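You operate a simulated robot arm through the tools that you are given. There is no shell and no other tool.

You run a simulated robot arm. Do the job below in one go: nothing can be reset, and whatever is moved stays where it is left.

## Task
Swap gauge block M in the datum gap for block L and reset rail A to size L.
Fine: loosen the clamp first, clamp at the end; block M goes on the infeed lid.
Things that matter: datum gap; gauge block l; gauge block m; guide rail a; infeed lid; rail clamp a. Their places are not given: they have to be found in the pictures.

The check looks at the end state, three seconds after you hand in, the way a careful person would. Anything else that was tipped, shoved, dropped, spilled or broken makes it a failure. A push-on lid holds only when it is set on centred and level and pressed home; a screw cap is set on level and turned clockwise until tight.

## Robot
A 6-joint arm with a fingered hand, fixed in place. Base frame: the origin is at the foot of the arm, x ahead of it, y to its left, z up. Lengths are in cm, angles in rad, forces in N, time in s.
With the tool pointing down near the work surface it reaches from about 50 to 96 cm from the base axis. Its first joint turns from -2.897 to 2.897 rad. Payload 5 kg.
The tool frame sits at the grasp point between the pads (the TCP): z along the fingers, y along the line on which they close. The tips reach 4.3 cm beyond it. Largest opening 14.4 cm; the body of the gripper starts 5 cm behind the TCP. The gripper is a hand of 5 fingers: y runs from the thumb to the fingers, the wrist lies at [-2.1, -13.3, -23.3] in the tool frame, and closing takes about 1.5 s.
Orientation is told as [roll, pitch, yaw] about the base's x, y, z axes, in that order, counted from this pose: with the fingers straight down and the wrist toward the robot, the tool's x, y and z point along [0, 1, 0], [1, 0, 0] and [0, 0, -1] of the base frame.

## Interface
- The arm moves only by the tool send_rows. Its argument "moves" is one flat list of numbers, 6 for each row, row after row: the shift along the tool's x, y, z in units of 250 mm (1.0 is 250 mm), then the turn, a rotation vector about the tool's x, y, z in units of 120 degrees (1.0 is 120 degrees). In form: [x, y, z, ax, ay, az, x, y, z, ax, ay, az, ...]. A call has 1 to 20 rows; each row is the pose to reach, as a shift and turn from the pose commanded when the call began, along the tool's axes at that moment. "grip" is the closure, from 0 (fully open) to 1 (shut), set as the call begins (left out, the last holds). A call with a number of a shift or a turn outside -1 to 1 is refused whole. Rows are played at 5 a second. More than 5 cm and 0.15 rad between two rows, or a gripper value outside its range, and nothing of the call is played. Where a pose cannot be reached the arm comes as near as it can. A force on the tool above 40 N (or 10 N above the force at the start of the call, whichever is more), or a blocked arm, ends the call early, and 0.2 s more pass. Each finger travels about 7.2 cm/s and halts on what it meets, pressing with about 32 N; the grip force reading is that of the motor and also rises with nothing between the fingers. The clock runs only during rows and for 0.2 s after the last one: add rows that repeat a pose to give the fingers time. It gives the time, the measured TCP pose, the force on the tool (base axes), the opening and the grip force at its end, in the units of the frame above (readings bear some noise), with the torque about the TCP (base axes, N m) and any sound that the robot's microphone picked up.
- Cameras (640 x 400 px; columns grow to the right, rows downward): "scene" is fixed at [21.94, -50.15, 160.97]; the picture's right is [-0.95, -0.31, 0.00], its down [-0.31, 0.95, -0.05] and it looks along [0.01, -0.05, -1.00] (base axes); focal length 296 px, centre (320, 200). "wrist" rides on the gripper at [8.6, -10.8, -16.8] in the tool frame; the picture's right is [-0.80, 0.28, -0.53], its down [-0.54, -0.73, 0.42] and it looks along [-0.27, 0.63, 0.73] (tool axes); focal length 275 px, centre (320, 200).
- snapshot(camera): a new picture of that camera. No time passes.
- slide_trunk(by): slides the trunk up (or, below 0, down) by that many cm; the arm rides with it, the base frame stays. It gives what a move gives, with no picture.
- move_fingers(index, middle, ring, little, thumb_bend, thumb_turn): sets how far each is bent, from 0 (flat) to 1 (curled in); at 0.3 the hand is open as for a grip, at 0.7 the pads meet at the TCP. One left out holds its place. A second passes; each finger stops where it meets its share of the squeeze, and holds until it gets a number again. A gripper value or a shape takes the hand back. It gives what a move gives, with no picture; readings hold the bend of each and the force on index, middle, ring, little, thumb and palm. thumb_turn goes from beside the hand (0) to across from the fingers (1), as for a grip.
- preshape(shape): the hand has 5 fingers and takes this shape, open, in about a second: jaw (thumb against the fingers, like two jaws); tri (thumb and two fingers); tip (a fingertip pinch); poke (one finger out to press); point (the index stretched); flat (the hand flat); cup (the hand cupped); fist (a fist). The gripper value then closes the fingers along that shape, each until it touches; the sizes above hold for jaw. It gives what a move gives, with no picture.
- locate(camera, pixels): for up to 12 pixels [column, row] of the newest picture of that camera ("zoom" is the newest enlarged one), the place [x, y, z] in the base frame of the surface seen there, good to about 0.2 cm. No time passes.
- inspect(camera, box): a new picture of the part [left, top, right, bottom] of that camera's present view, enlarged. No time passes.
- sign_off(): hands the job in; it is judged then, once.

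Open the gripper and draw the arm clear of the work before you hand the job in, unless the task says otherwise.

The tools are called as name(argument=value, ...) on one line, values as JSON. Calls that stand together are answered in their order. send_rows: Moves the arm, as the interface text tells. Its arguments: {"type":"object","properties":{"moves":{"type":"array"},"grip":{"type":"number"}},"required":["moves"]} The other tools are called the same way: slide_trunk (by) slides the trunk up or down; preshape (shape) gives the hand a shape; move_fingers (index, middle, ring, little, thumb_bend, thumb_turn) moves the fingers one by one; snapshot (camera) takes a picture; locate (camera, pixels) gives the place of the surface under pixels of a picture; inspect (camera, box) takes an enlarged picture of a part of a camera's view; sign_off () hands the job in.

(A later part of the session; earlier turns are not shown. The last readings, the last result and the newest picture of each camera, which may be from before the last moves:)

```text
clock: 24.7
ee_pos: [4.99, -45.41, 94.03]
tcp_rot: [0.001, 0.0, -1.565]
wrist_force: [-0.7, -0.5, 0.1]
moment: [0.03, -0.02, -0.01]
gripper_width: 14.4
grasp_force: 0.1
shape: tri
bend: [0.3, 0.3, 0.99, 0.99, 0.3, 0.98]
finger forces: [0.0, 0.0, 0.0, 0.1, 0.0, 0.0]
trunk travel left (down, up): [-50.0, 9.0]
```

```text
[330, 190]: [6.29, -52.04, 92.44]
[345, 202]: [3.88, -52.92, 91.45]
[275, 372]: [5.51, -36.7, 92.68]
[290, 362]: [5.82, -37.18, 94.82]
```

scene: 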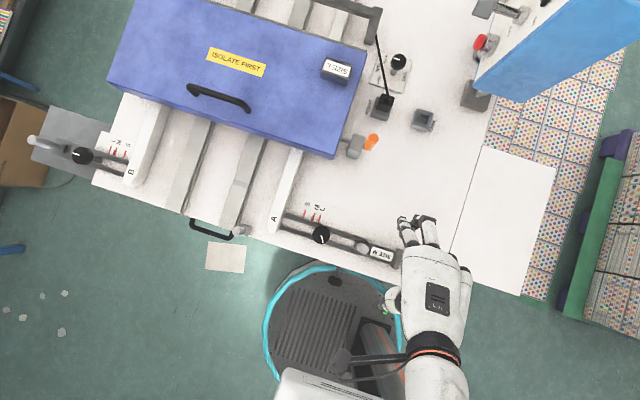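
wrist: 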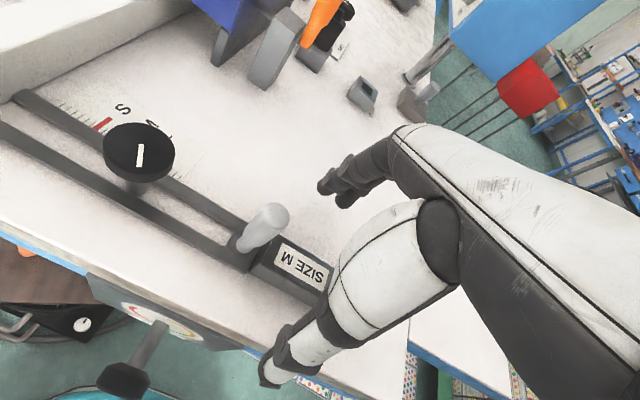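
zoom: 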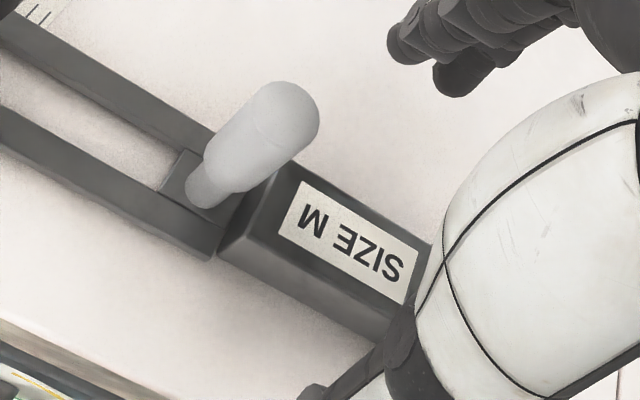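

The fingers straddle the block, and the peg stands clear on the +x side. I go down the last 3 cm, then check.

send_rows(moves=[0.0, 0.004, 0.04, 0, 0, 0, 0.0, 0.006, 0.08, 0, 0, 0, 0.0, 0.006, 0.12, 0, 0, 0, 0.0, 0.006, 0.12, 0, 0, 0])

send_rows(moves=[0, 0, 0, 0, 0, 0, 0, 0, 0, 0, 0, 0, 0, 0, 0, 0, 0, 0, 0, 0, 0, 0, 0, 0, 0, 0, 0, 0, 0, 0, 0, 0, 0, 0, 0, 0, 0, 0, 0, 0, 0, 0, 0, 0, 0, 0, 0, 0, 0, 0, 0, 0, 0, 0], grip=1)

snapshot(camera="wrist")

inspect(camera="scene", box=[300, 195, 420, 275])

```text
clock: 25.7
ee_pos: [5.07, -45.75, 90.96]
tcp_rot: [-0.001, -0.001, -1.566]
wrist_force: [-1.0, 0.4, -0.5]
moment: [0.01, 0.01, -0.01]
gripper_width: 14.4
grasp_force: 0.1
shape: tri
bend: [0.3, 0.3, 0.99, 0.99, 0.3, 0.98]
finger forces: [0.1, 0.0, 0.1, 0.0, 0.0, 0.0]
trunk travel left (down, up): [-50.0, 9.0]
```

```text
clock: 27.7
ee_pos: [5.13, -45.72, 91.05]
tcp_rot: [0.0, 0.001, -1.565]
wrist_force: [0.1, -0.1, -0.1]
moment: [-0.01, -0.04, 0.03]
gripper_width: 2.99
grasp_force: 31.5
shape: tri
bend: [0.73, 0.6, 1.0, 1.0, 0.74, 1.0]
finger forces: [14.1, 13.8, 0.0, 0.0, 28.6, 0.0]
trunk travel left (down, up): [-50.0, 9.0]
```

```text
taken
```

wrist: 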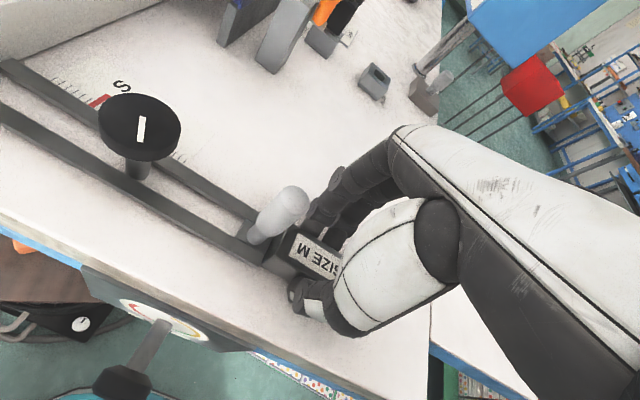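

```text
5.00 times, centred on (360, 235) of scene
```

zoom: 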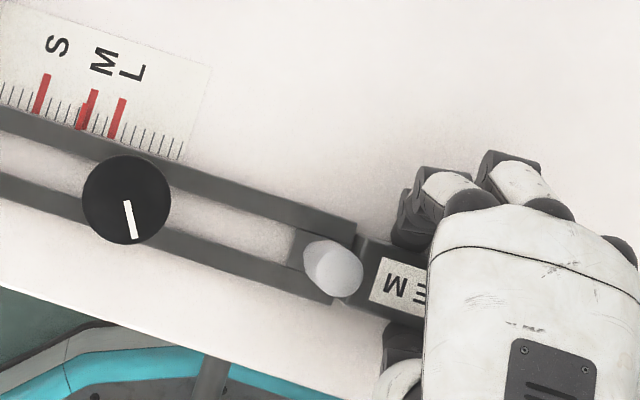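

The block is held (width 2.99, forces balanced). I lift slowly 2 cm and check the force.

send_rows(moves=[0, 0, -0.015, 0, 0, 0, 0, 0, -0.03, 0, 0, 0, 0, 0, -0.05, 0, 0, 0, 0, 0, -0.08, 0, 0, 0, 0, 0, -0.08, 0, 0, 0])

snapshot(camera="wrist")

inspect(camera="scene", box=[300, 195, 420, 275])

```text
clock: 28.9
ee_pos: [5.07, -45.74, 93.01]
tcp_rot: [-0.001, 0.0, -1.567]
wrist_force: [-0.4, 0.4, -6.5]
moment: [-0.04, -0.01, 0.03]
gripper_width: 2.99
grasp_force: 31.6
shape: tri
bend: [0.73, 0.6, 1.0, 1.0, 0.74, 1.0]
finger forces: [14.3, 13.9, 0.0, 0.0, 28.2, 0.0]
trunk travel left (down, up): [-50.0, 9.0]
```

```text
taken
```

wrist: 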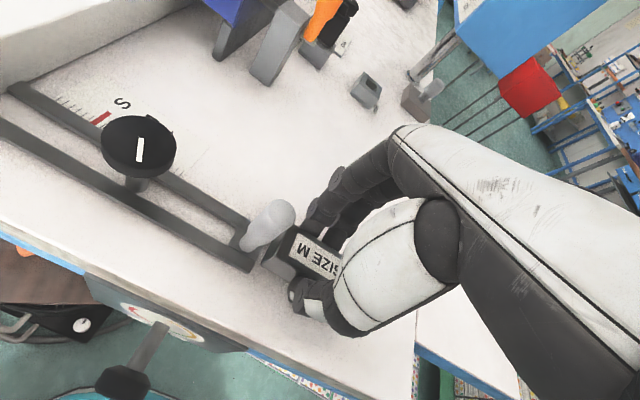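

```text
5.00 times, centred on (360, 235) of scene
```

zoom: 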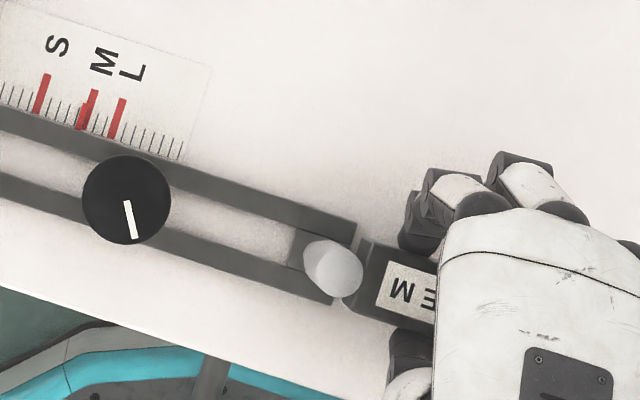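

M is free, weight ~6.5 N, and the rail did not move. I lift to z≈112 and travel toward the lid, staying well above the hood and its handle.

send_rows(moves=[0, 0, -0.12, 0, 0, 0, 0, 0, -0.28, 0, 0, 0, 0, 0, -0.44, 0, 0, 0, 0, 0, -0.6, 0, 0, 0, 0, 0, -0.76, 0, 0, 0, 0.1, 0.09, -0.78, 0, 0, 0, 0.22, 0.2, -0.8, 0, 0, 0, 0.34, 0.3, -0.8, 0, 0, 0, 0.46, 0.41, -0.8, 0, 0, 0, 0.56, 0.5, -0.8, 0, 0, 0, 0.64, 0.56, -0.8, 0, 0, 0, 0.64, 0.56, -0.8, 0, 0, 0])

snapshot(camera="scene")

snapshot(camera="wrist")

```text
clock: 31.5
ee_pos: [21.0, -59.67, 112.95]
tcp_rot: [0.0, 0.001, -1.567]
wrist_force: [-0.5, -0.4, -7.0]
moment: [-0.02, -0.02, 0.04]
gripper_width: 2.96
grasp_force: 31.8
shape: tri
bend: [0.73, 0.6, 1.0, 1.0, 0.74, 1.0]
finger forces: [14.3, 14.2, 0.0, 0.0, 28.4, 0.1]
trunk travel left (down, up): [-50.0, 9.0]
```

```text
taken
```

scene: 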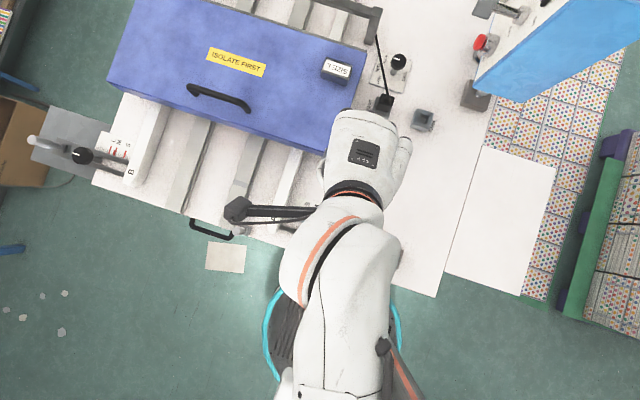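

```text
taken
```

wrist: 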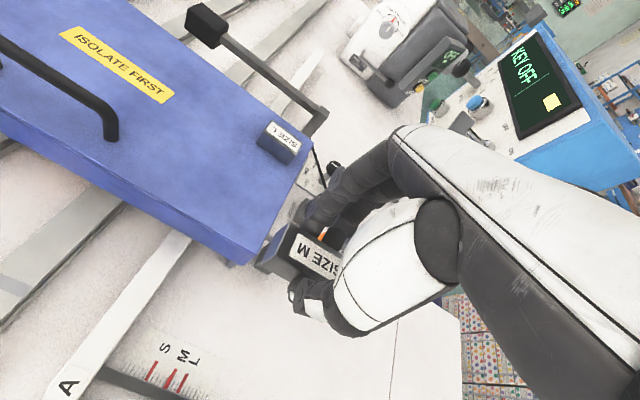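

M is held level at z≈113. I continue to above the placing spot at about (37,-74), clear of the handle (ends x≈43) and block L (x≤31).

send_rows(moves=[0.1, 0.09, 0, 0, 0, 0, 0.22, 0.2, 0, 0, 0, 0, 0.34, 0.3, 0, 0, 0, 0, 0.46, 0.41, 0, 0, 0, 0, 0.56, 0.5, 0, 0, 0, 0, 0.64, 0.573, 0, 0, 0, 0, 0.64, 0.573, 0.08, 0, 0, 0, 0.64, 0.573, 0.16, 0, 0, 0, 0.64, 0.573, 0.2, 0, 0, 0, 0.64, 0.573, 0.2, 0, 0, 0])

snapshot(camera="scene")

snapshot(camera="wrist")

```text
clock: 33.7
ee_pos: [37.29, -74.0, 107.95]
tcp_rot: [0.001, 0.0, -1.567]
wrist_force: [-0.3, -0.5, -6.4]
moment: [0.01, -0.03, -0.01]
gripper_width: 2.96
grasp_force: 32.1
shape: tri
bend: [0.73, 0.6, 1.0, 1.0, 0.74, 1.0]
finger forces: [14.2, 14.1, 0.0, 0.1, 28.4, 0.0]
trunk travel left (down, up): [-50.0, 9.0]
```

```text
taken
```

scene: 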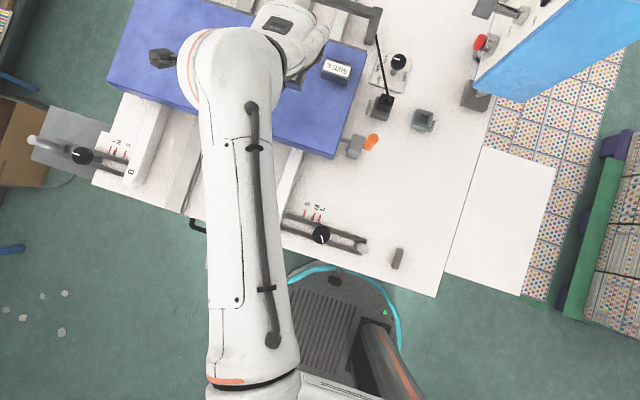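

```text
taken
```

wrist: 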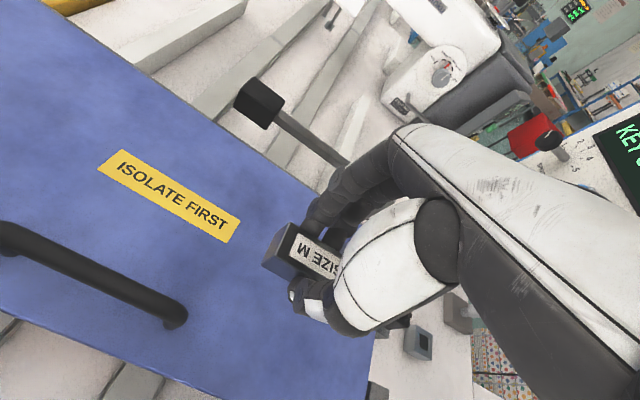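

M is above the lid, clear of the yellow label and handle. I lower 5 cm to just above the lid, then feel for contact in small steps.

send_rows(moves=[0, 0, 0.08, 0, 0, 0, 0, 0, 0.14, 0, 0, 0, 0, 0, 0.18, 0, 0, 0, 0, 0, 0.196, 0, 0, 0, 0, 0, 0.196, 0, 0, 0])

inspect(camera="wrist", box=[220, 180, 400, 330])

```text
clock: 34.9
ee_pos: [37.19, -73.89, 103.02]
tcp_rot: [-0.001, 0.0, -1.565]
wrist_force: [0.4, 0.2, -6.4]
moment: [0.02, -0.02, 0.0]
gripper_width: 2.99
grasp_force: 31.6
shape: tri
bend: [0.73, 0.6, 1.0, 1.0, 0.74, 1.0]
finger forces: [14.3, 14.1, 0.0, 0.0, 28.5, 0.0]
trunk travel left (down, up): [-50.0, 9.0]
```

```text
2.67 times, centred on (310, 255) of wrist
```

zoom: 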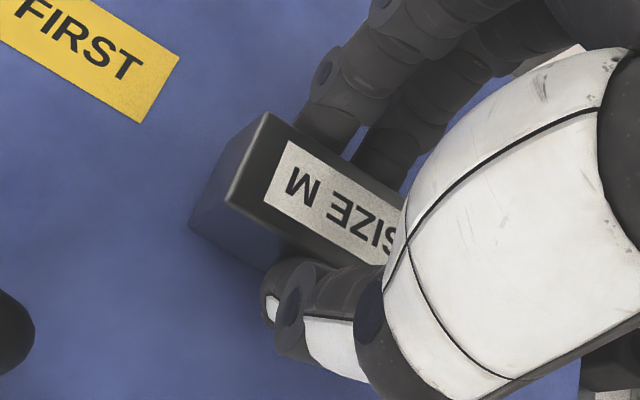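

Still hanging free (z force -6.4 N). I lower another 0.4 cm in small steps and look for the weight being taken up.

send_rows(moves=[0, 0, 0.005, 0, 0, 0, 0, 0, 0.01, 0, 0, 0, 0, 0, 0.015, 0, 0, 0, 0, 0, 0.018, 0, 0, 0, 0, 0, 0.018, 0, 0, 0])

```text
clock: 36.1
ee_pos: [37.25, -73.87, 102.62]
tcp_rot: [0.002, -0.001, -1.566]
wrist_force: [-0.4, 0.6, -5.4]
moment: [-0.02, 0.01, -0.02]
gripper_width: 2.93
grasp_force: 31.6
shape: tri
bend: [0.73, 0.6, 1.0, 1.0, 0.74, 1.0]
finger forces: [14.3, 14.1, 0.1, 0.0, 28.4, 0.1]
trunk travel left (down, up): [-50.0, 9.0]
```

The force is -5.4 N, so contact is about to begin. I lower 0.1–0.2 cm more.

send_rows(moves=[0, 0, 0.003, 0, 0, 0, 0, 0, 0.006, 0, 0, 0, 0, 0, 0.006, 0, 0, 0])

```text
clock: 36.9
ee_pos: [37.17, -73.86, 102.41]
tcp_rot: [-0.001, 0.0, -1.563]
wrist_force: [-0.3, 0.0, -5.1]
moment: [-0.04, -0.01, -0.02]
gripper_width: 2.96
grasp_force: 32.4
shape: tri
bend: [0.73, 0.6, 1.0, 1.0, 0.74, 1.0]
finger forces: [14.3, 14.4, 0.0, 0.1, 28.5, 0.0]
trunk travel left (down, up): [-50.0, 9.0]
```

Still mostly hanging (-5.1 N). I lower another 0.15 cm.

send_rows(moves=[0, 0, 0.003, 0, 0, 0, 0, 0, 0.006, 0, 0, 0, 0, 0, 0.006, 0, 0, 0])

```text
clock: 37.7
ee_pos: [37.15, -73.76, 102.54]
tcp_rot: [0.003, -0.001, -1.565]
wrist_force: [0.4, -0.9, 1.0]
moment: [0.0, 0.01, 0.01]
gripper_width: 2.99
grasp_force: 31.9
shape: tri
bend: [0.73, 0.6, 1.0, 1.0, 0.74, 1.0]
finger forces: [14.6, 14.6, 0.0, 0.0, 29.2, 0.0]
trunk travel left (down, up): [-50.0, 9.0]
```

The lid now carries the block (force +1 N). I open the fingers and rise straight up.

send_rows(moves=[0, 0, 0, 0, 0, 0, 0, 0, 0, 0, 0, 0, 0, 0, 0, 0, 0, 0, 0, 0, 0, 0, 0, 0, 0, 0, 0, 0, 0, 0, 0, 0, 0, 0, 0, 0, 0, 0, 0, 0, 0, 0, 0, 0, 0, 0, 0, 0, 0, 0, -0.06, 0, 0, 0, 0, 0, -0.16, 0, 0, 0, 0, 0, -0.3, 0, 0, 0, 0, 0, -0.4, 0, 0, 0, 0, 0, -0.4, 0, 0, 0], grip=0)

snapshot(camera="wrist")

snapshot(camera="scene")

```text
clock: 40.5
ee_pos: [37.28, -73.82, 112.46]
tcp_rot: [0.0, 0.0, -1.563]
wrist_force: [0.5, -0.5, 1.2]
moment: [-0.03, 0.0, 0.01]
gripper_width: 14.34
grasp_force: 0.0
shape: tri
bend: [0.3, 0.3, 0.99, 0.99, 0.3, 0.98]
finger forces: [0.1, 0.0, 0.0, 0.1, 0.1, 0.2]
trunk travel left (down, up): [-50.0, 9.0]
```

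```text
taken
```

wrist: 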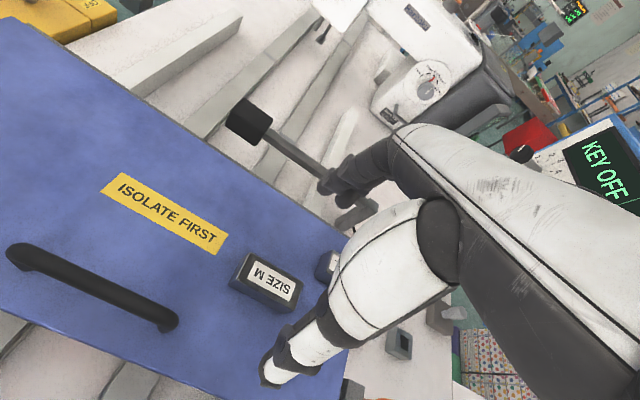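

```text
taken
```

scene: 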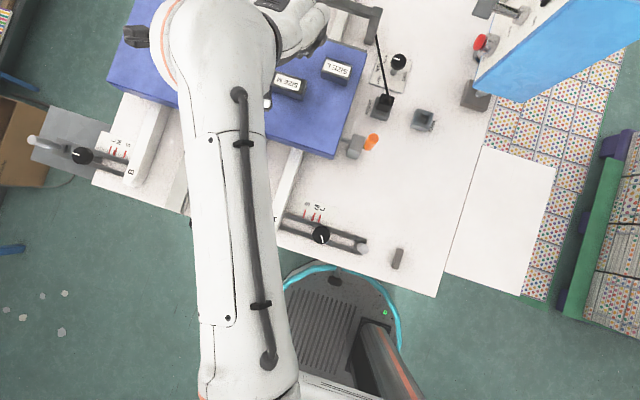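

M sits flat on the lid. Before moving to L at (28.05,-80.2), I check the height of the bar and black box behind the hood, near wrist px (250,120)–(355,215).

locate(camera="wrist", pixels=[[250, 115], [245, 130], [290, 150], [315, 168], [350, 218], [270, 278], [290, 290], [250, 285], [235, 280], [262, 258], [300, 285], [330, 262]])

locate(camera="scene", pixels=[[337, 70], [322, 66], [350, 75], [288, 84], [370, 42], [378, 60], [384, 85], [375, 35], [376, 12]])

inspect(camera="scene", box=[260, 30, 400, 130])

```text
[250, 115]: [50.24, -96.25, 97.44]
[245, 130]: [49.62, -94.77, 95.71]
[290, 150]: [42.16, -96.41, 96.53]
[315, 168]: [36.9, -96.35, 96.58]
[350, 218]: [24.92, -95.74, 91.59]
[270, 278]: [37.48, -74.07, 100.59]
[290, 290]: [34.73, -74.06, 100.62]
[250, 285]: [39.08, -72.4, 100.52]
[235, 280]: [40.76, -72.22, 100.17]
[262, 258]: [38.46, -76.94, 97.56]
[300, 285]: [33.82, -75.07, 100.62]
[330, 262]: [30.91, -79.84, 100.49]
```

```text
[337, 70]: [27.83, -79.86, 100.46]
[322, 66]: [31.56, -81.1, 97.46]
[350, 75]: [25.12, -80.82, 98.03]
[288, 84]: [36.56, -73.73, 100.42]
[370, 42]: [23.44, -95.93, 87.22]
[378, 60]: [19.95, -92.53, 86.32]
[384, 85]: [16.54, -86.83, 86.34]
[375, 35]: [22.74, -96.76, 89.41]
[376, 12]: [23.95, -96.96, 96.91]
```

```text
4.00 times, centred on (330, 80) of scene
```

zoom: 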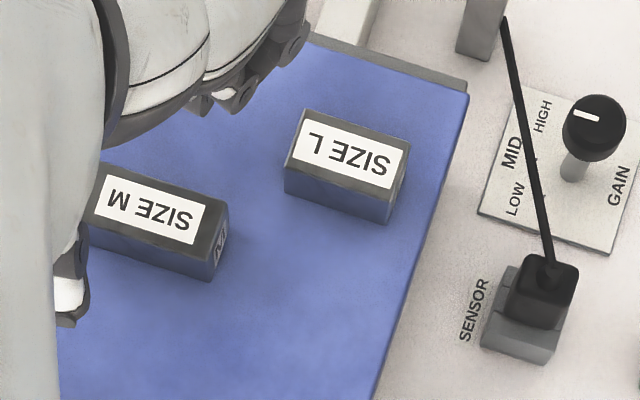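

The bar is at y≈-96 and below z 97.5, so it's clear. I move above L (28.05,-80.2) and lower part-way to z≈107.

send_rows(moves=[-0.09, 0.06, 0, 0, 0, 0, -0.18, 0.12, 0, 0, 0, 0, -0.28, 0.19, 0, 0, 0, 0, -0.369, 0.255, 0, 0, 0, 0, -0.369, 0.255, 0.1, 0, 0, 0, -0.369, 0.255, 0.21, 0, 0, 0, -0.369, 0.255, 0.21, 0, 0, 0])

snapshot(camera="wrist")

inspect(camera="wrist", box=[180, 170, 400, 350])

```text
clock: 42.1
ee_pos: [28.03, -80.2, 107.26]
tcp_rot: [-0.001, 0.001, -1.565]
wrist_force: [0.5, 0.1, -0.8]
moment: [-0.01, 0.0, 0.02]
gripper_width: 14.38
grasp_force: 0.0
shape: tri
bend: [0.3, 0.3, 0.99, 0.99, 0.3, 0.98]
finger forces: [0.0, 0.0, 0.0, 0.0, 0.0, 0.0]
trunk travel left (down, up): [-50.0, 9.0]
```

```text
taken
```

wrist: 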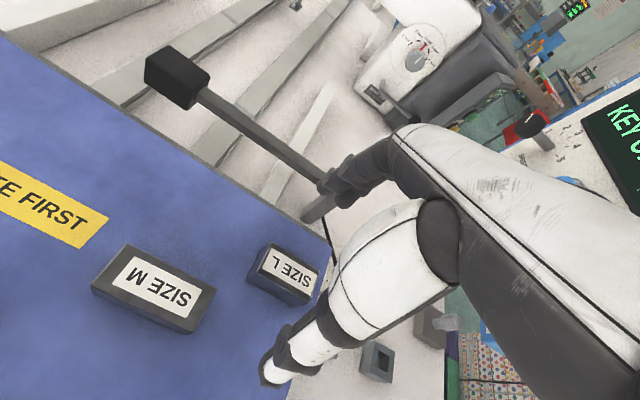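

```text
2.22 times, centred on (290, 260) of wrist
```

zoom: 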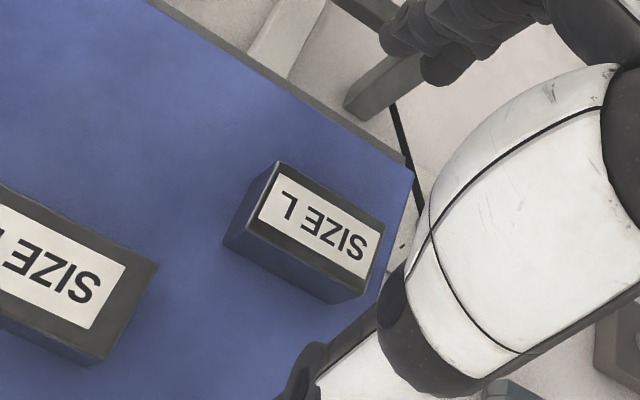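

L is between thumb and fingers, and M stays clear to the left. I descend to z≈102.5 and close on L.

send_rows(moves=[0, 0, 0.06, 0, 0, 0, 0, 0, 0.12, 0, 0, 0, 0, 0, 0.17, 0, 0, 0, 0, 0, 0.19, 0, 0, 0, 0, 0, 0.19, 0, 0, 0])

send_rows(moves=[0, 0, 0, 0, 0, 0, 0, 0, 0, 0, 0, 0, 0, 0, 0, 0, 0, 0, 0, 0, 0, 0, 0, 0, 0, 0, 0, 0, 0, 0, 0, 0, 0, 0, 0, 0, 0, 0, 0, 0, 0, 0, 0, 0, 0, 0, 0, 0, 0, 0, 0, 0, 0, 0], grip=1)

snapshot(camera="wrist")

inspect(camera="wrist", box=[180, 170, 400, 350])

```text
clock: 43.3
ee_pos: [27.97, -80.33, 102.43]
tcp_rot: [0.001, 0.001, -1.564]
wrist_force: [-0.1, -0.3, 0.9]
moment: [0.01, 0.03, 0.0]
gripper_width: 14.36
grasp_force: 0.1
shape: tri
bend: [0.3, 0.3, 0.99, 0.99, 0.3, 0.98]
finger forces: [0.1, 0.1, 0.0, 0.0, 0.1, 0.0]
trunk travel left (down, up): [-50.0, 9.0]
```

```text
clock: 45.3
ee_pos: [28.04, -80.37, 102.31]
tcp_rot: [0.002, 0.0, -1.565]
wrist_force: [0.3, 1.3, -1.0]
moment: [0.06, 0.0, 0.01]
gripper_width: 2.97
grasp_force: 32.1
shape: tri
bend: [0.73, 0.61, 1.0, 1.0, 0.74, 1.0]
finger forces: [14.3, 13.6, 0.1, 0.0, 29.0, 0.0]
trunk travel left (down, up): [-50.0, 9.0]
```

```text
taken
```

wrist: 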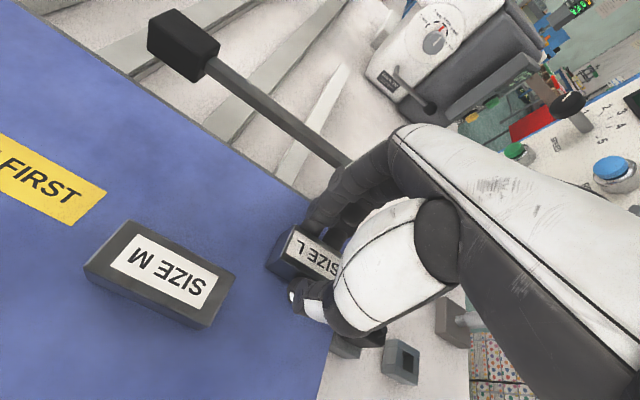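

```text
2.22 times, centred on (290, 260) of wrist
```

zoom: 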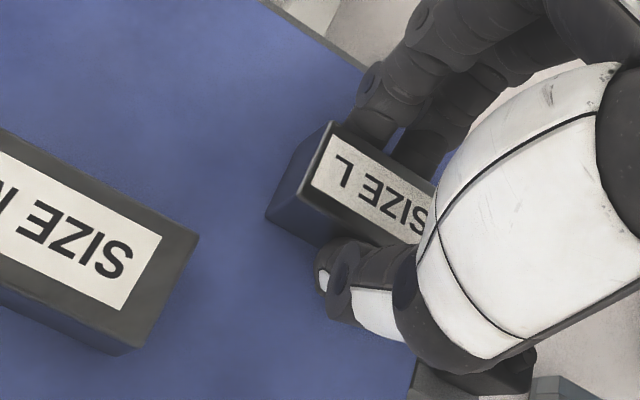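

L is firmly held. I lift it and carry it at z≈113 back toward the gap in two legs.

send_rows(moves=[0, 0, -0.03, 0, 0, 0, 0, 0, -0.1, 0, 0, 0, 0, 0, -0.2, 0, 0, 0, 0, 0, -0.32, 0, 0, 0, 0, 0, -0.43, 0, 0, 0, -0.08, -0.12, -0.43, 0, 0, 0, -0.18, -0.27, -0.43, 0, 0, 0, -0.28, -0.42, -0.43, 0, 0, 0, -0.38, -0.56, -0.43, 0, 0, 0, -0.465, -0.69, -0.43, 0, 0, 0, -0.465, -0.69, -0.43, 0, 0, 0])

snapshot(camera="scene")

snapshot(camera="wrist")

```text
clock: 47.7
ee_pos: [16.23, -63.01, 113.08]
tcp_rot: [0.0, 0.001, -1.565]
wrist_force: [-0.6, 0.3, -5.8]
moment: [-0.01, 0.01, 0.01]
gripper_width: 2.95
grasp_force: 31.4
shape: tri
bend: [0.73, 0.6, 1.0, 1.0, 0.74, 1.0]
finger forces: [14.5, 14.0, 0.0, 0.0, 28.6, 0.0]
trunk travel left (down, up): [-50.0, 9.0]
```

```text
taken
```

scene: 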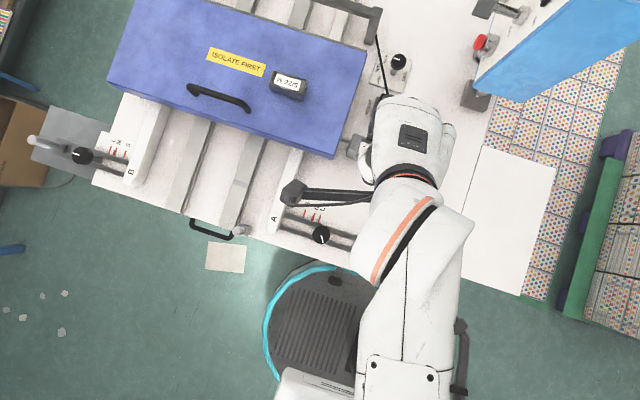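

```text
taken
```

wrist: 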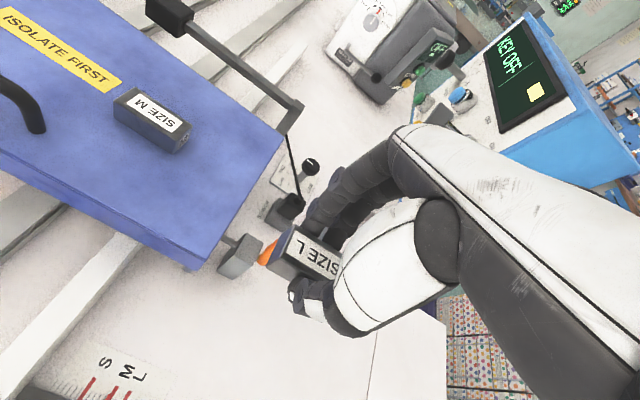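

L is secure. I move the second leg to above the gap at (4.8,-45.7) and lower to z≈98 for a look.

send_rows(moves=[-0.09, -0.14, 0, 0, 0, 0, -0.18, -0.28, 0, 0, 0, 0, -0.28, -0.42, 0, 0, 0, 0, -0.37, -0.56, 0, 0, 0, 0, -0.453, -0.694, 0, 0, 0, 0, -0.453, -0.694, 0.16, 0, 0, 0, -0.453, -0.694, 0.32, 0, 0, 0, -0.453, -0.694, 0.48, 0, 0, 0, -0.453, -0.694, 0.6, 0, 0, 0, -0.453, -0.694, 0.6, 0, 0, 0])

snapshot(camera="scene")

snapshot(camera="wrist")

inspect(camera="wrist", box=[180, 170, 400, 350])

```text
clock: 49.9
ee_pos: [4.86, -45.81, 98.11]
tcp_rot: [-0.002, 0.0, -1.566]
wrist_force: [-0.3, 0.2, -4.5]
moment: [0.02, 0.0, 0.02]
gripper_width: 2.92
grasp_force: 31.7
shape: tri
bend: [0.73, 0.6, 1.0, 1.0, 0.74, 1.0]
finger forces: [14.4, 14.1, 0.1, 0.0, 28.4, 0.1]
trunk travel left (down, up): [-50.0, 9.0]
```

```text
taken
```

scene: 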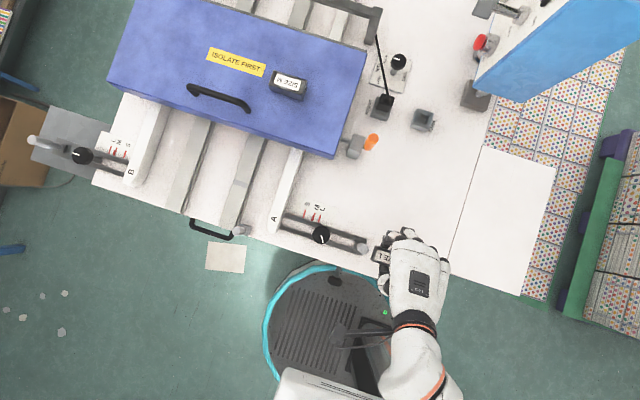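

```text
taken
```

wrist: 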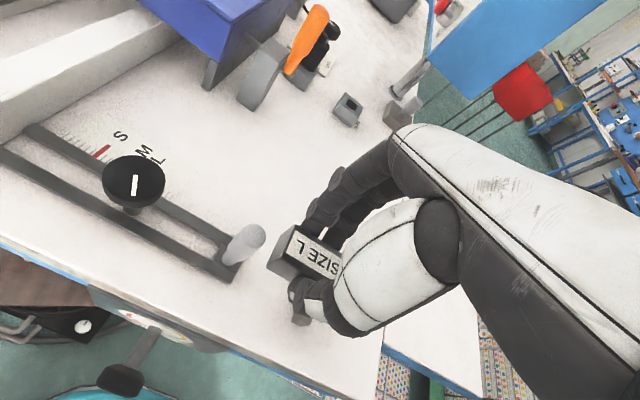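

```text
2.22 times, centred on (290, 260) of wrist
```

zoom: 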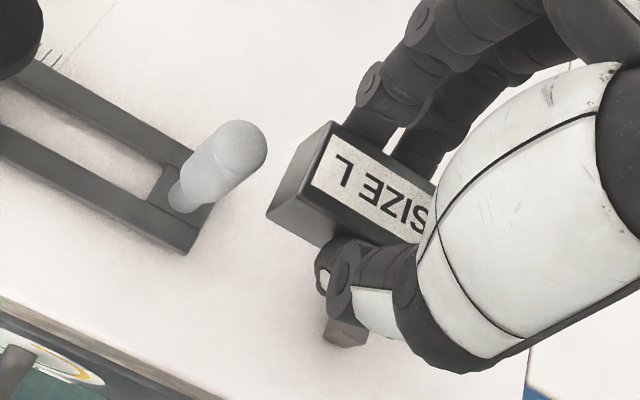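

L is aligned over the gap (x≈2.0–7.7 between post face 1.5 and arm end 8.5). I lower to just above the bench.

send_rows(moves=[0, 0, 0.1, 0, 0, 0, 0, 0, 0.18, 0, 0, 0, 0, 0, 0.24, 0, 0, 0, 0, 0, 0.27, 0, 0, 0, 0, 0, 0.27, 0, 0, 0])

inspect(camera="wrist", box=[180, 170, 400, 350])

inspect(camera="scene", box=[300, 195, 420, 275])

```text
clock: 51.1
ee_pos: [4.87, -45.74, 91.3]
tcp_rot: [0.0, 0.001, -1.566]
wrist_force: [0.5, -0.5, -4.2]
moment: [0.03, 0.01, 0.0]
gripper_width: 2.91
grasp_force: 31.6
shape: tri
bend: [0.73, 0.6, 1.0, 1.0, 0.74, 1.0]
finger forces: [14.3, 14.0, 0.1, 0.1, 28.4, 0.0]
trunk travel left (down, up): [-50.0, 9.0]
```

```text
2.22 times, centred on (290, 260) of wrist
```

zoom: 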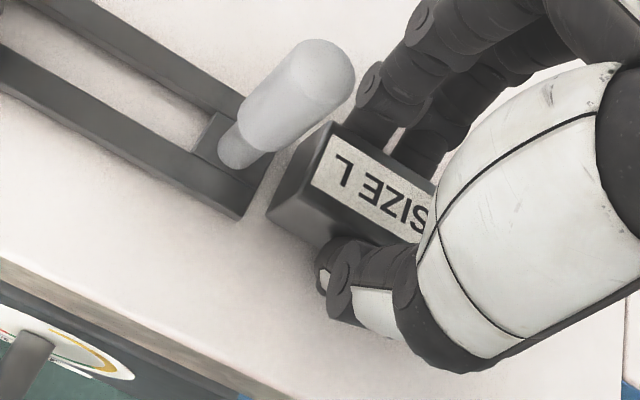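

```text
5.00 times, centred on (360, 235) of scene
```

zoom: 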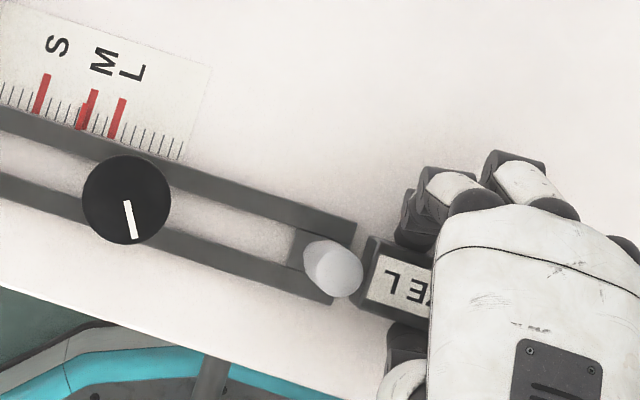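

L is going into the gap without touching. I lower in ~0.1 cm steps until the bench carries it.

send_rows(moves=[0, 0, 0.004, 0, 0, 0, 0, 0, 0.008, 0, 0, 0, 0, 0, 0.01, 0, 0, 0, 0, 0, 0.01, 0, 0, 0])

```text
clock: 52.1
ee_pos: [4.82, -45.92, 91.12]
tcp_rot: [0.001, 0.0, -1.565]
wrist_force: [-0.3, -0.4, -5.2]
moment: [-0.01, -0.03, 0.0]
gripper_width: 2.94
grasp_force: 31.3
shape: tri
bend: [0.73, 0.6, 1.0, 1.0, 0.74, 1.0]
finger forces: [14.3, 14.0, 0.1, 0.0, 28.3, 0.0]
trunk travel left (down, up): [-50.0, 9.0]
```

Still hanging (-5.2 N), so I lower a further 0.2 cm in two steps.

send_rows(moves=[0, 0, 0.003, 0, 0, 0, 0, 0, 0.006, 0, 0, 0, 0, 0, 0.006, 0, 0, 0])

send_rows(moves=[0, 0, 0.003, 0, 0, 0, 0, 0, 0.004, 0, 0, 0, 0, 0, 0.004, 0, 0, 0])

```text
clock: 52.9
ee_pos: [4.95, -45.85, 91.05]
tcp_rot: [0.0, 0.001, -1.564]
wrist_force: [0.1, 0.2, -4.4]
moment: [-0.02, 0.01, 0.02]
gripper_width: 2.96
grasp_force: 31.3
shape: tri
bend: [0.73, 0.6, 1.0, 1.0, 0.74, 1.0]
finger forces: [14.3, 14.0, 0.0, 0.1, 28.3, 0.1]
trunk travel left (down, up): [-50.0, 9.0]
```

```text
clock: 53.7
ee_pos: [4.81, -45.63, 90.85]
tcp_rot: [0.001, 0.0, -1.568]
wrist_force: [-0.2, -0.4, -4.6]
moment: [-0.03, -0.01, -0.03]
gripper_width: 2.95
grasp_force: 32.0
shape: tri
bend: [0.73, 0.6, 1.0, 1.0, 0.74, 1.0]
finger forces: [14.5, 14.0, 0.0, 0.1, 28.3, 0.1]
trunk travel left (down, up): [-50.0, 9.0]
```

Force remains about -4.5 N. I lower another 0.1–0.15 cm.

send_rows(moves=[0, 0, 0.003, 0, 0, 0, 0, 0, 0.005, 0, 0, 0, 0, 0, 0.005, 0, 0, 0])

```text
clock: 54.5
ee_pos: [4.84, -45.79, 90.77]
tcp_rot: [0.001, -0.001, -1.567]
wrist_force: [0.9, 2.1, 5.6]
moment: [0.05, 0.0, 0.01]
gripper_width: 2.97
grasp_force: 31.6
shape: tri
bend: [0.73, 0.61, 1.0, 1.0, 0.74, 1.0]
finger forces: [14.7, 14.1, 0.0, 0.0, 31.0, 0.0]
trunk travel left (down, up): [-50.0, 9.0]
```

The bench now supports L (+5.6 N). I open and rise straight up.

send_rows(moves=[0, 0, -0.003, 0, 0, 0, 0, 0, -0.003, 0, 0, 0, 0, 0, -0.003, 0, 0, 0, 0, 0, -0.003, 0, 0, 0, 0, 0, -0.003, 0, 0, 0, 0, 0, -0.003, 0, 0, 0, 0, 0, -0.003, 0, 0, 0, 0, 0, -0.003, 0, 0, 0, 0, 0, -0.06, 0, 0, 0, 0, 0, -0.16, 0, 0, 0, 0, 0, -0.3, 0, 0, 0, 0, 0, -0.44, 0, 0, 0, 0, 0, -0.6, 0, 0, 0, 0, 0, -0.6, 0, 0, 0], grip=0)

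snapshot(camera="wrist")

inspect(camera="scene", box=[300, 195, 420, 275])

inspect(camera="wrist", box=[90, 160, 310, 340])

```text
clock: 57.5
ee_pos: [4.76, -45.74, 105.82]
tcp_rot: [0.001, -0.001, -1.565]
wrist_force: [0.2, 0.4, 0.5]
moment: [-0.02, -0.02, -0.01]
gripper_width: 14.39
grasp_force: 0.1
shape: tri
bend: [0.3, 0.3, 0.99, 0.99, 0.3, 0.98]
finger forces: [0.1, 0.0, 0.1, 0.1, 0.1, 0.1]
trunk travel left (down, up): [-50.0, 9.0]
```

```text
taken
```

wrist: 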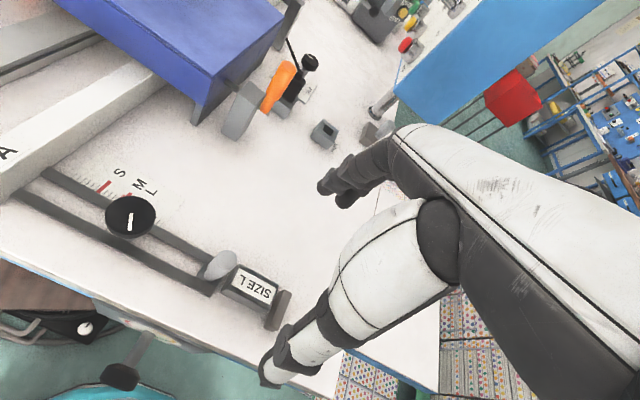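

```text
5.00 times, centred on (360, 235) of scene
```

zoom: 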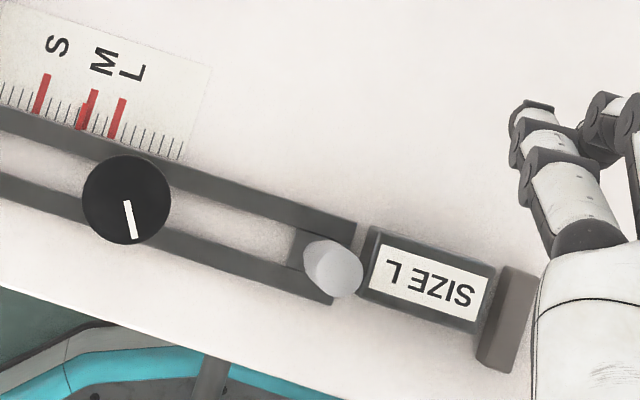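

```text
2.22 times, centred on (200, 250) of wrist
```

zoom: 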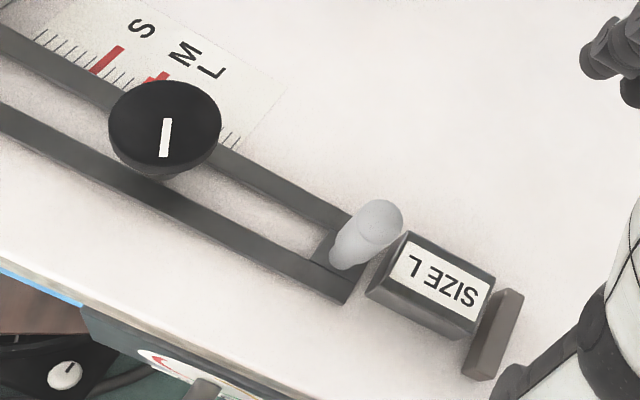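

L stands in the gap, pointer still on M, with space on both sides. Next I measure the peg (scene zoom ~(340,268)) to grip it and slide the rail toward the end post.

locate(camera="zoom", pixels=[[380, 218], [365, 222], [392, 228], [378, 208], [350, 245], [340, 262], [400, 250], [372, 288], [490, 290], [470, 335], [505, 300], [485, 370]])

inspect(camera="scene", box=[340, 225, 420, 275])

locate(camera="zoom", pixels=[[200, 170], [180, 170], [225, 180], [195, 200], [205, 145], [250, 160], [225, 235], [440, 205], [410, 280], [465, 200], [440, 330], [165, 150]])

```text
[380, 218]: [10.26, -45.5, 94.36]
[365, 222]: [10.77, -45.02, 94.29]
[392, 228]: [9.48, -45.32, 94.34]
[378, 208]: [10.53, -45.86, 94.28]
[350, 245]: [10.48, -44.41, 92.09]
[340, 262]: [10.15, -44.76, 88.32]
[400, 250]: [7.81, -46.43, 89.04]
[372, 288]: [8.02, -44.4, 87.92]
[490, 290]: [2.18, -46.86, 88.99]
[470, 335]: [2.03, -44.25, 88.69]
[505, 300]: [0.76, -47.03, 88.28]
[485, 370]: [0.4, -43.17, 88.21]
```

```text
8.00 times, centred on (380, 250) of scene
```

zoom: 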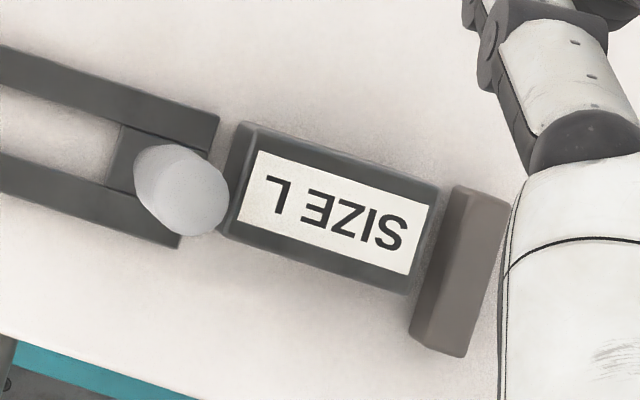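

```text
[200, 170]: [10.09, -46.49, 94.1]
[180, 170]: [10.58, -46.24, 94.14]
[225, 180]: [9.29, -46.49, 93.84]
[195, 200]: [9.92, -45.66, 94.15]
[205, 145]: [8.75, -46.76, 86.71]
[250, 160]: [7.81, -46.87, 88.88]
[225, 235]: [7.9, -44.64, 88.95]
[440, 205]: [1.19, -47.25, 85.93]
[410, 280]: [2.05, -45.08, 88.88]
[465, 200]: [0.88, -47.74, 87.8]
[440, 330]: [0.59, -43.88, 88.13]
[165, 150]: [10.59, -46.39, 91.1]
```

The peg top is centred near (10.1,-45.7), z 94.3, ~2 cm wide; L spans x 2.1–7.8, with the rail needing about 1.4 cm of travel. I move above the peg and lower open fingers around it to z≈95.5.

send_rows(moves=[0.1, 0, 0, 0, 0, 0, 0.212, -0.002, 0, 0, 0, 0, 0.212, -0.002, 0.14, 0, 0, 0, 0.212, -0.002, 0.28, 0, 0, 0, 0.212, -0.002, 0.412, 0, 0, 0, 0.212, -0.002, 0.412, 0, 0, 0])

snapshot(camera="wrist")

inspect(camera="wrist", box=[200, 170, 400, 330])

```text
clock: 58.9
ee_pos: [10.16, -45.86, 95.35]
tcp_rot: [0.0, 0.0, -1.565]
wrist_force: [-0.4, -1.0, 0.1]
moment: [-0.02, 0.02, 0.0]
gripper_width: 14.38
grasp_force: 0.1
shape: tri
bend: [0.3, 0.3, 0.99, 0.99, 0.3, 0.98]
finger forces: [0.0, 0.0, 0.1, 0.1, 0.0, 0.0]
trunk travel left (down, up): [-50.0, 9.0]
```

```text
taken
```

wrist: 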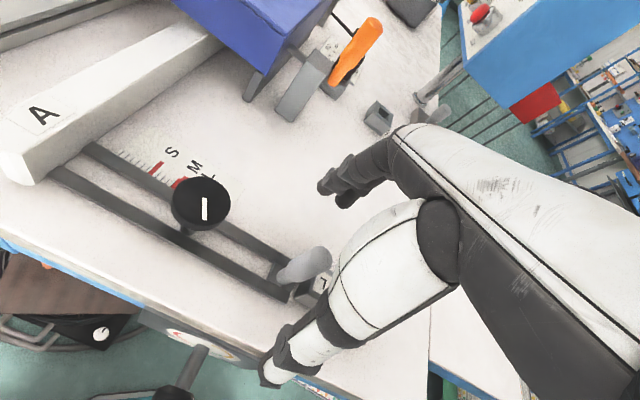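

```text
2.50 times, centred on (300, 250) of wrist
```

zoom: 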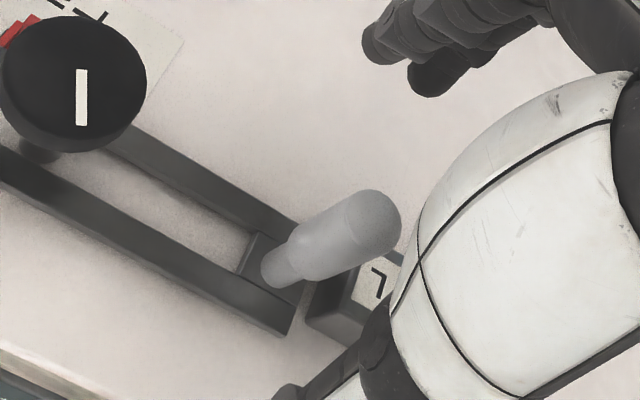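

The peg stands between thumb and fingers. I close on it.

send_rows(moves=[0, 0, 0, 0, 0, 0, 0, 0, 0, 0, 0, 0, 0, 0, 0, 0, 0, 0, 0, 0, 0, 0, 0, 0, 0, 0, 0, 0, 0, 0, 0, 0, 0, 0, 0, 0, 0, 0, 0, 0, 0, 0, 0, 0, 0, 0, 0, 0, 0, 0, 0, 0, 0, 0], grip=1)

snapshot(camera="wrist")

inspect(camera="wrist", box=[200, 170, 400, 330])

inspect(camera="scene", box=[300, 195, 420, 275])

```text
clock: 60.9
ee_pos: [10.16, -45.76, 95.43]
tcp_rot: [0.001, 0.0, -1.566]
wrist_force: [-0.1, 2.0, -3.3]
moment: [0.04, -0.04, -0.01]
gripper_width: 1.2
grasp_force: 31.7
shape: tri
bend: [0.71, 0.69, 1.0, 1.0, 0.74, 1.0]
finger forces: [12.2, 12.0, 0.0, 0.0, 28.7, 0.1]
trunk travel left (down, up): [-50.0, 9.0]
```

```text
taken
```

wrist: 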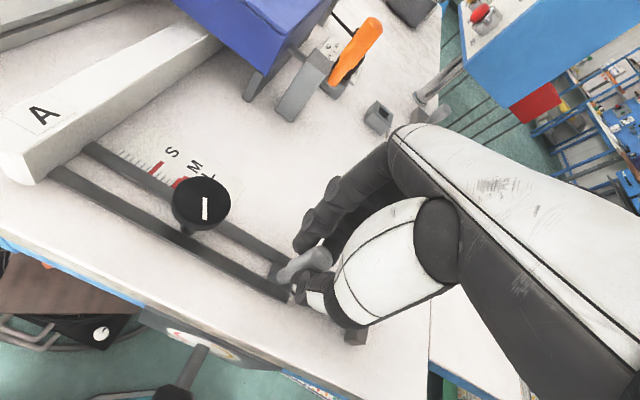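

```text
2.50 times, centred on (300, 250) of wrist
```

zoom: 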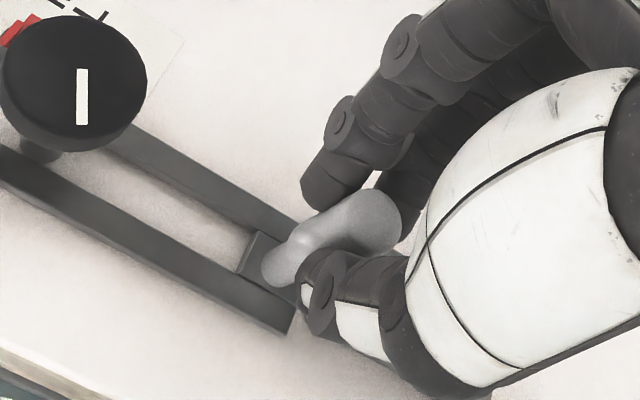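

```text
5.00 times, centred on (360, 235) of scene
```

zoom: 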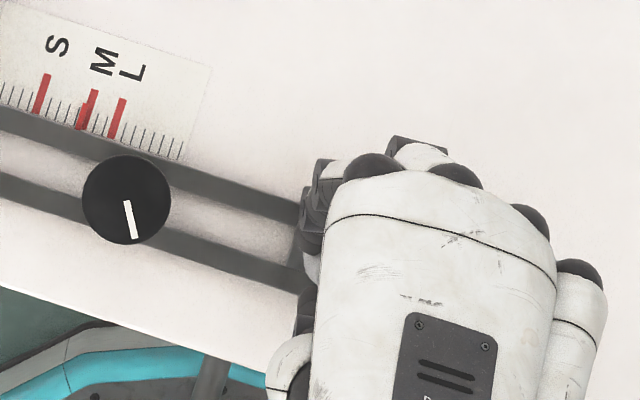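

The peg is gripped (forces 12/12/29 N). I pull the rail slowly 0.7 cm toward the end post (-x) and watch the force.

send_rows(moves=[-0.006, 0, 0, 0, 0, 0, -0.012, 0, 0, 0, 0, 0, -0.018, 0, 0, 0, 0, 0, -0.024, 0, 0, 0, 0, 0, -0.028, 0, 0, 0, 0, 0, -0.028, 0, 0, 0, 0, 0])

inspect(camera="scene", box=[300, 195, 420, 275])

inspect(camera="wrist", box=[200, 170, 400, 330])

```text
clock: 62.3
ee_pos: [9.43, -45.68, 95.52]
tcp_rot: [-0.001, -0.001, -1.564]
wrist_force: [4.0, 3.2, -3.8]
moment: [0.07, -0.12, -0.01]
gripper_width: 1.21
grasp_force: 31.9
shape: tri
bend: [0.71, 0.69, 1.0, 1.0, 0.74, 1.0]
finger forces: [13.1, 11.1, 0.1, 0.0, 28.7, 0.0]
trunk travel left (down, up): [-50.0, 9.0]
```

```text
5.00 times, centred on (360, 235) of scene
```

zoom: 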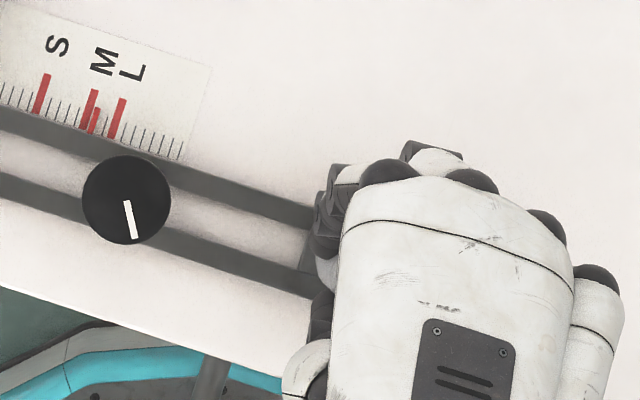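

```text
2.50 times, centred on (300, 250) of wrist
```

zoom: 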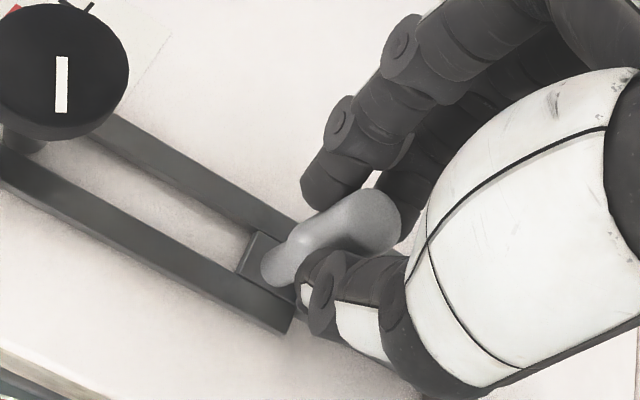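

The rail slides freely (4 N) and the pointer has moved between M and L. I continue another 0.5 cm in 0.1 cm steps.

send_rows(moves=[-0.004, 0, 0, 0, 0, 0, -0.008, 0, 0, 0, 0, 0, -0.012, 0, 0, 0, 0, 0, -0.016, 0, 0, 0, 0, 0, -0.02, 0, 0, 0, 0, 0, -0.02, 0, 0, 0, 0, 0])

inspect(camera="scene", box=[300, 195, 420, 275])

```text
clock: 63.7
ee_pos: [8.87, -45.67, 95.45]
tcp_rot: [0.001, 0.0, -1.565]
wrist_force: [5.7, 1.0, -6.1]
moment: [-0.01, -0.2, -0.02]
gripper_width: 1.2
grasp_force: 32.1
shape: tri
bend: [0.71, 0.69, 1.0, 1.0, 0.74, 1.0]
finger forces: [14.9, 11.5, 0.0, 0.0, 27.9, 0.0]
trunk travel left (down, up): [-50.0, 9.0]
```

```text
5.00 times, centred on (360, 235) of scene
```

zoom: 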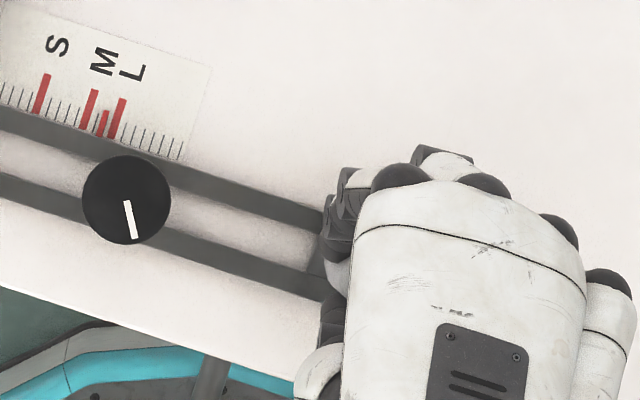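

The pointer is ~0.5 cm short of L, force 5.7 N (block now probably sliding along). I go on in 0.05–0.1 cm steps for another 0.4 cm.

send_rows(moves=[-0.003, 0, 0, 0, 0, 0, -0.006, 0, 0, 0, 0, 0, -0.009, 0, 0, 0, 0, 0, -0.012, 0, 0, 0, 0, 0, -0.016, 0, 0, 0, 0, 0, -0.016, 0, 0, 0, 0, 0])

inspect(camera="scene", box=[300, 195, 420, 275])

```text
clock: 65.1
ee_pos: [8.53, -45.66, 95.56]
tcp_rot: [0.001, 0.0, -1.567]
wrist_force: [6.0, 1.7, -3.5]
moment: [0.01, -0.2, -0.01]
gripper_width: 1.2
grasp_force: 31.9
shape: tri
bend: [0.71, 0.69, 1.0, 1.0, 0.74, 1.0]
finger forces: [15.4, 12.4, 0.1, 0.1, 28.3, 0.0]
trunk travel left (down, up): [-50.0, 9.0]
```

```text
5.00 times, centred on (360, 235) of scene
```

zoom: 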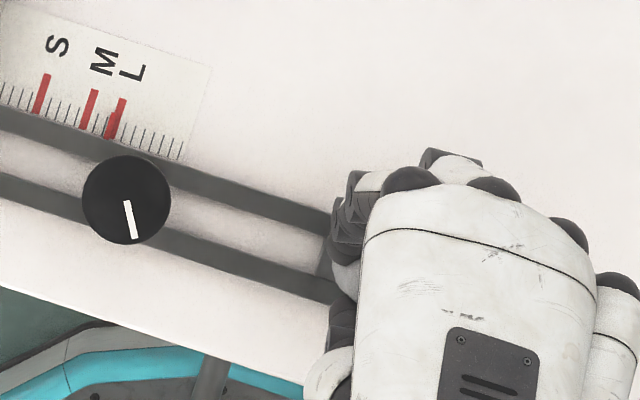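

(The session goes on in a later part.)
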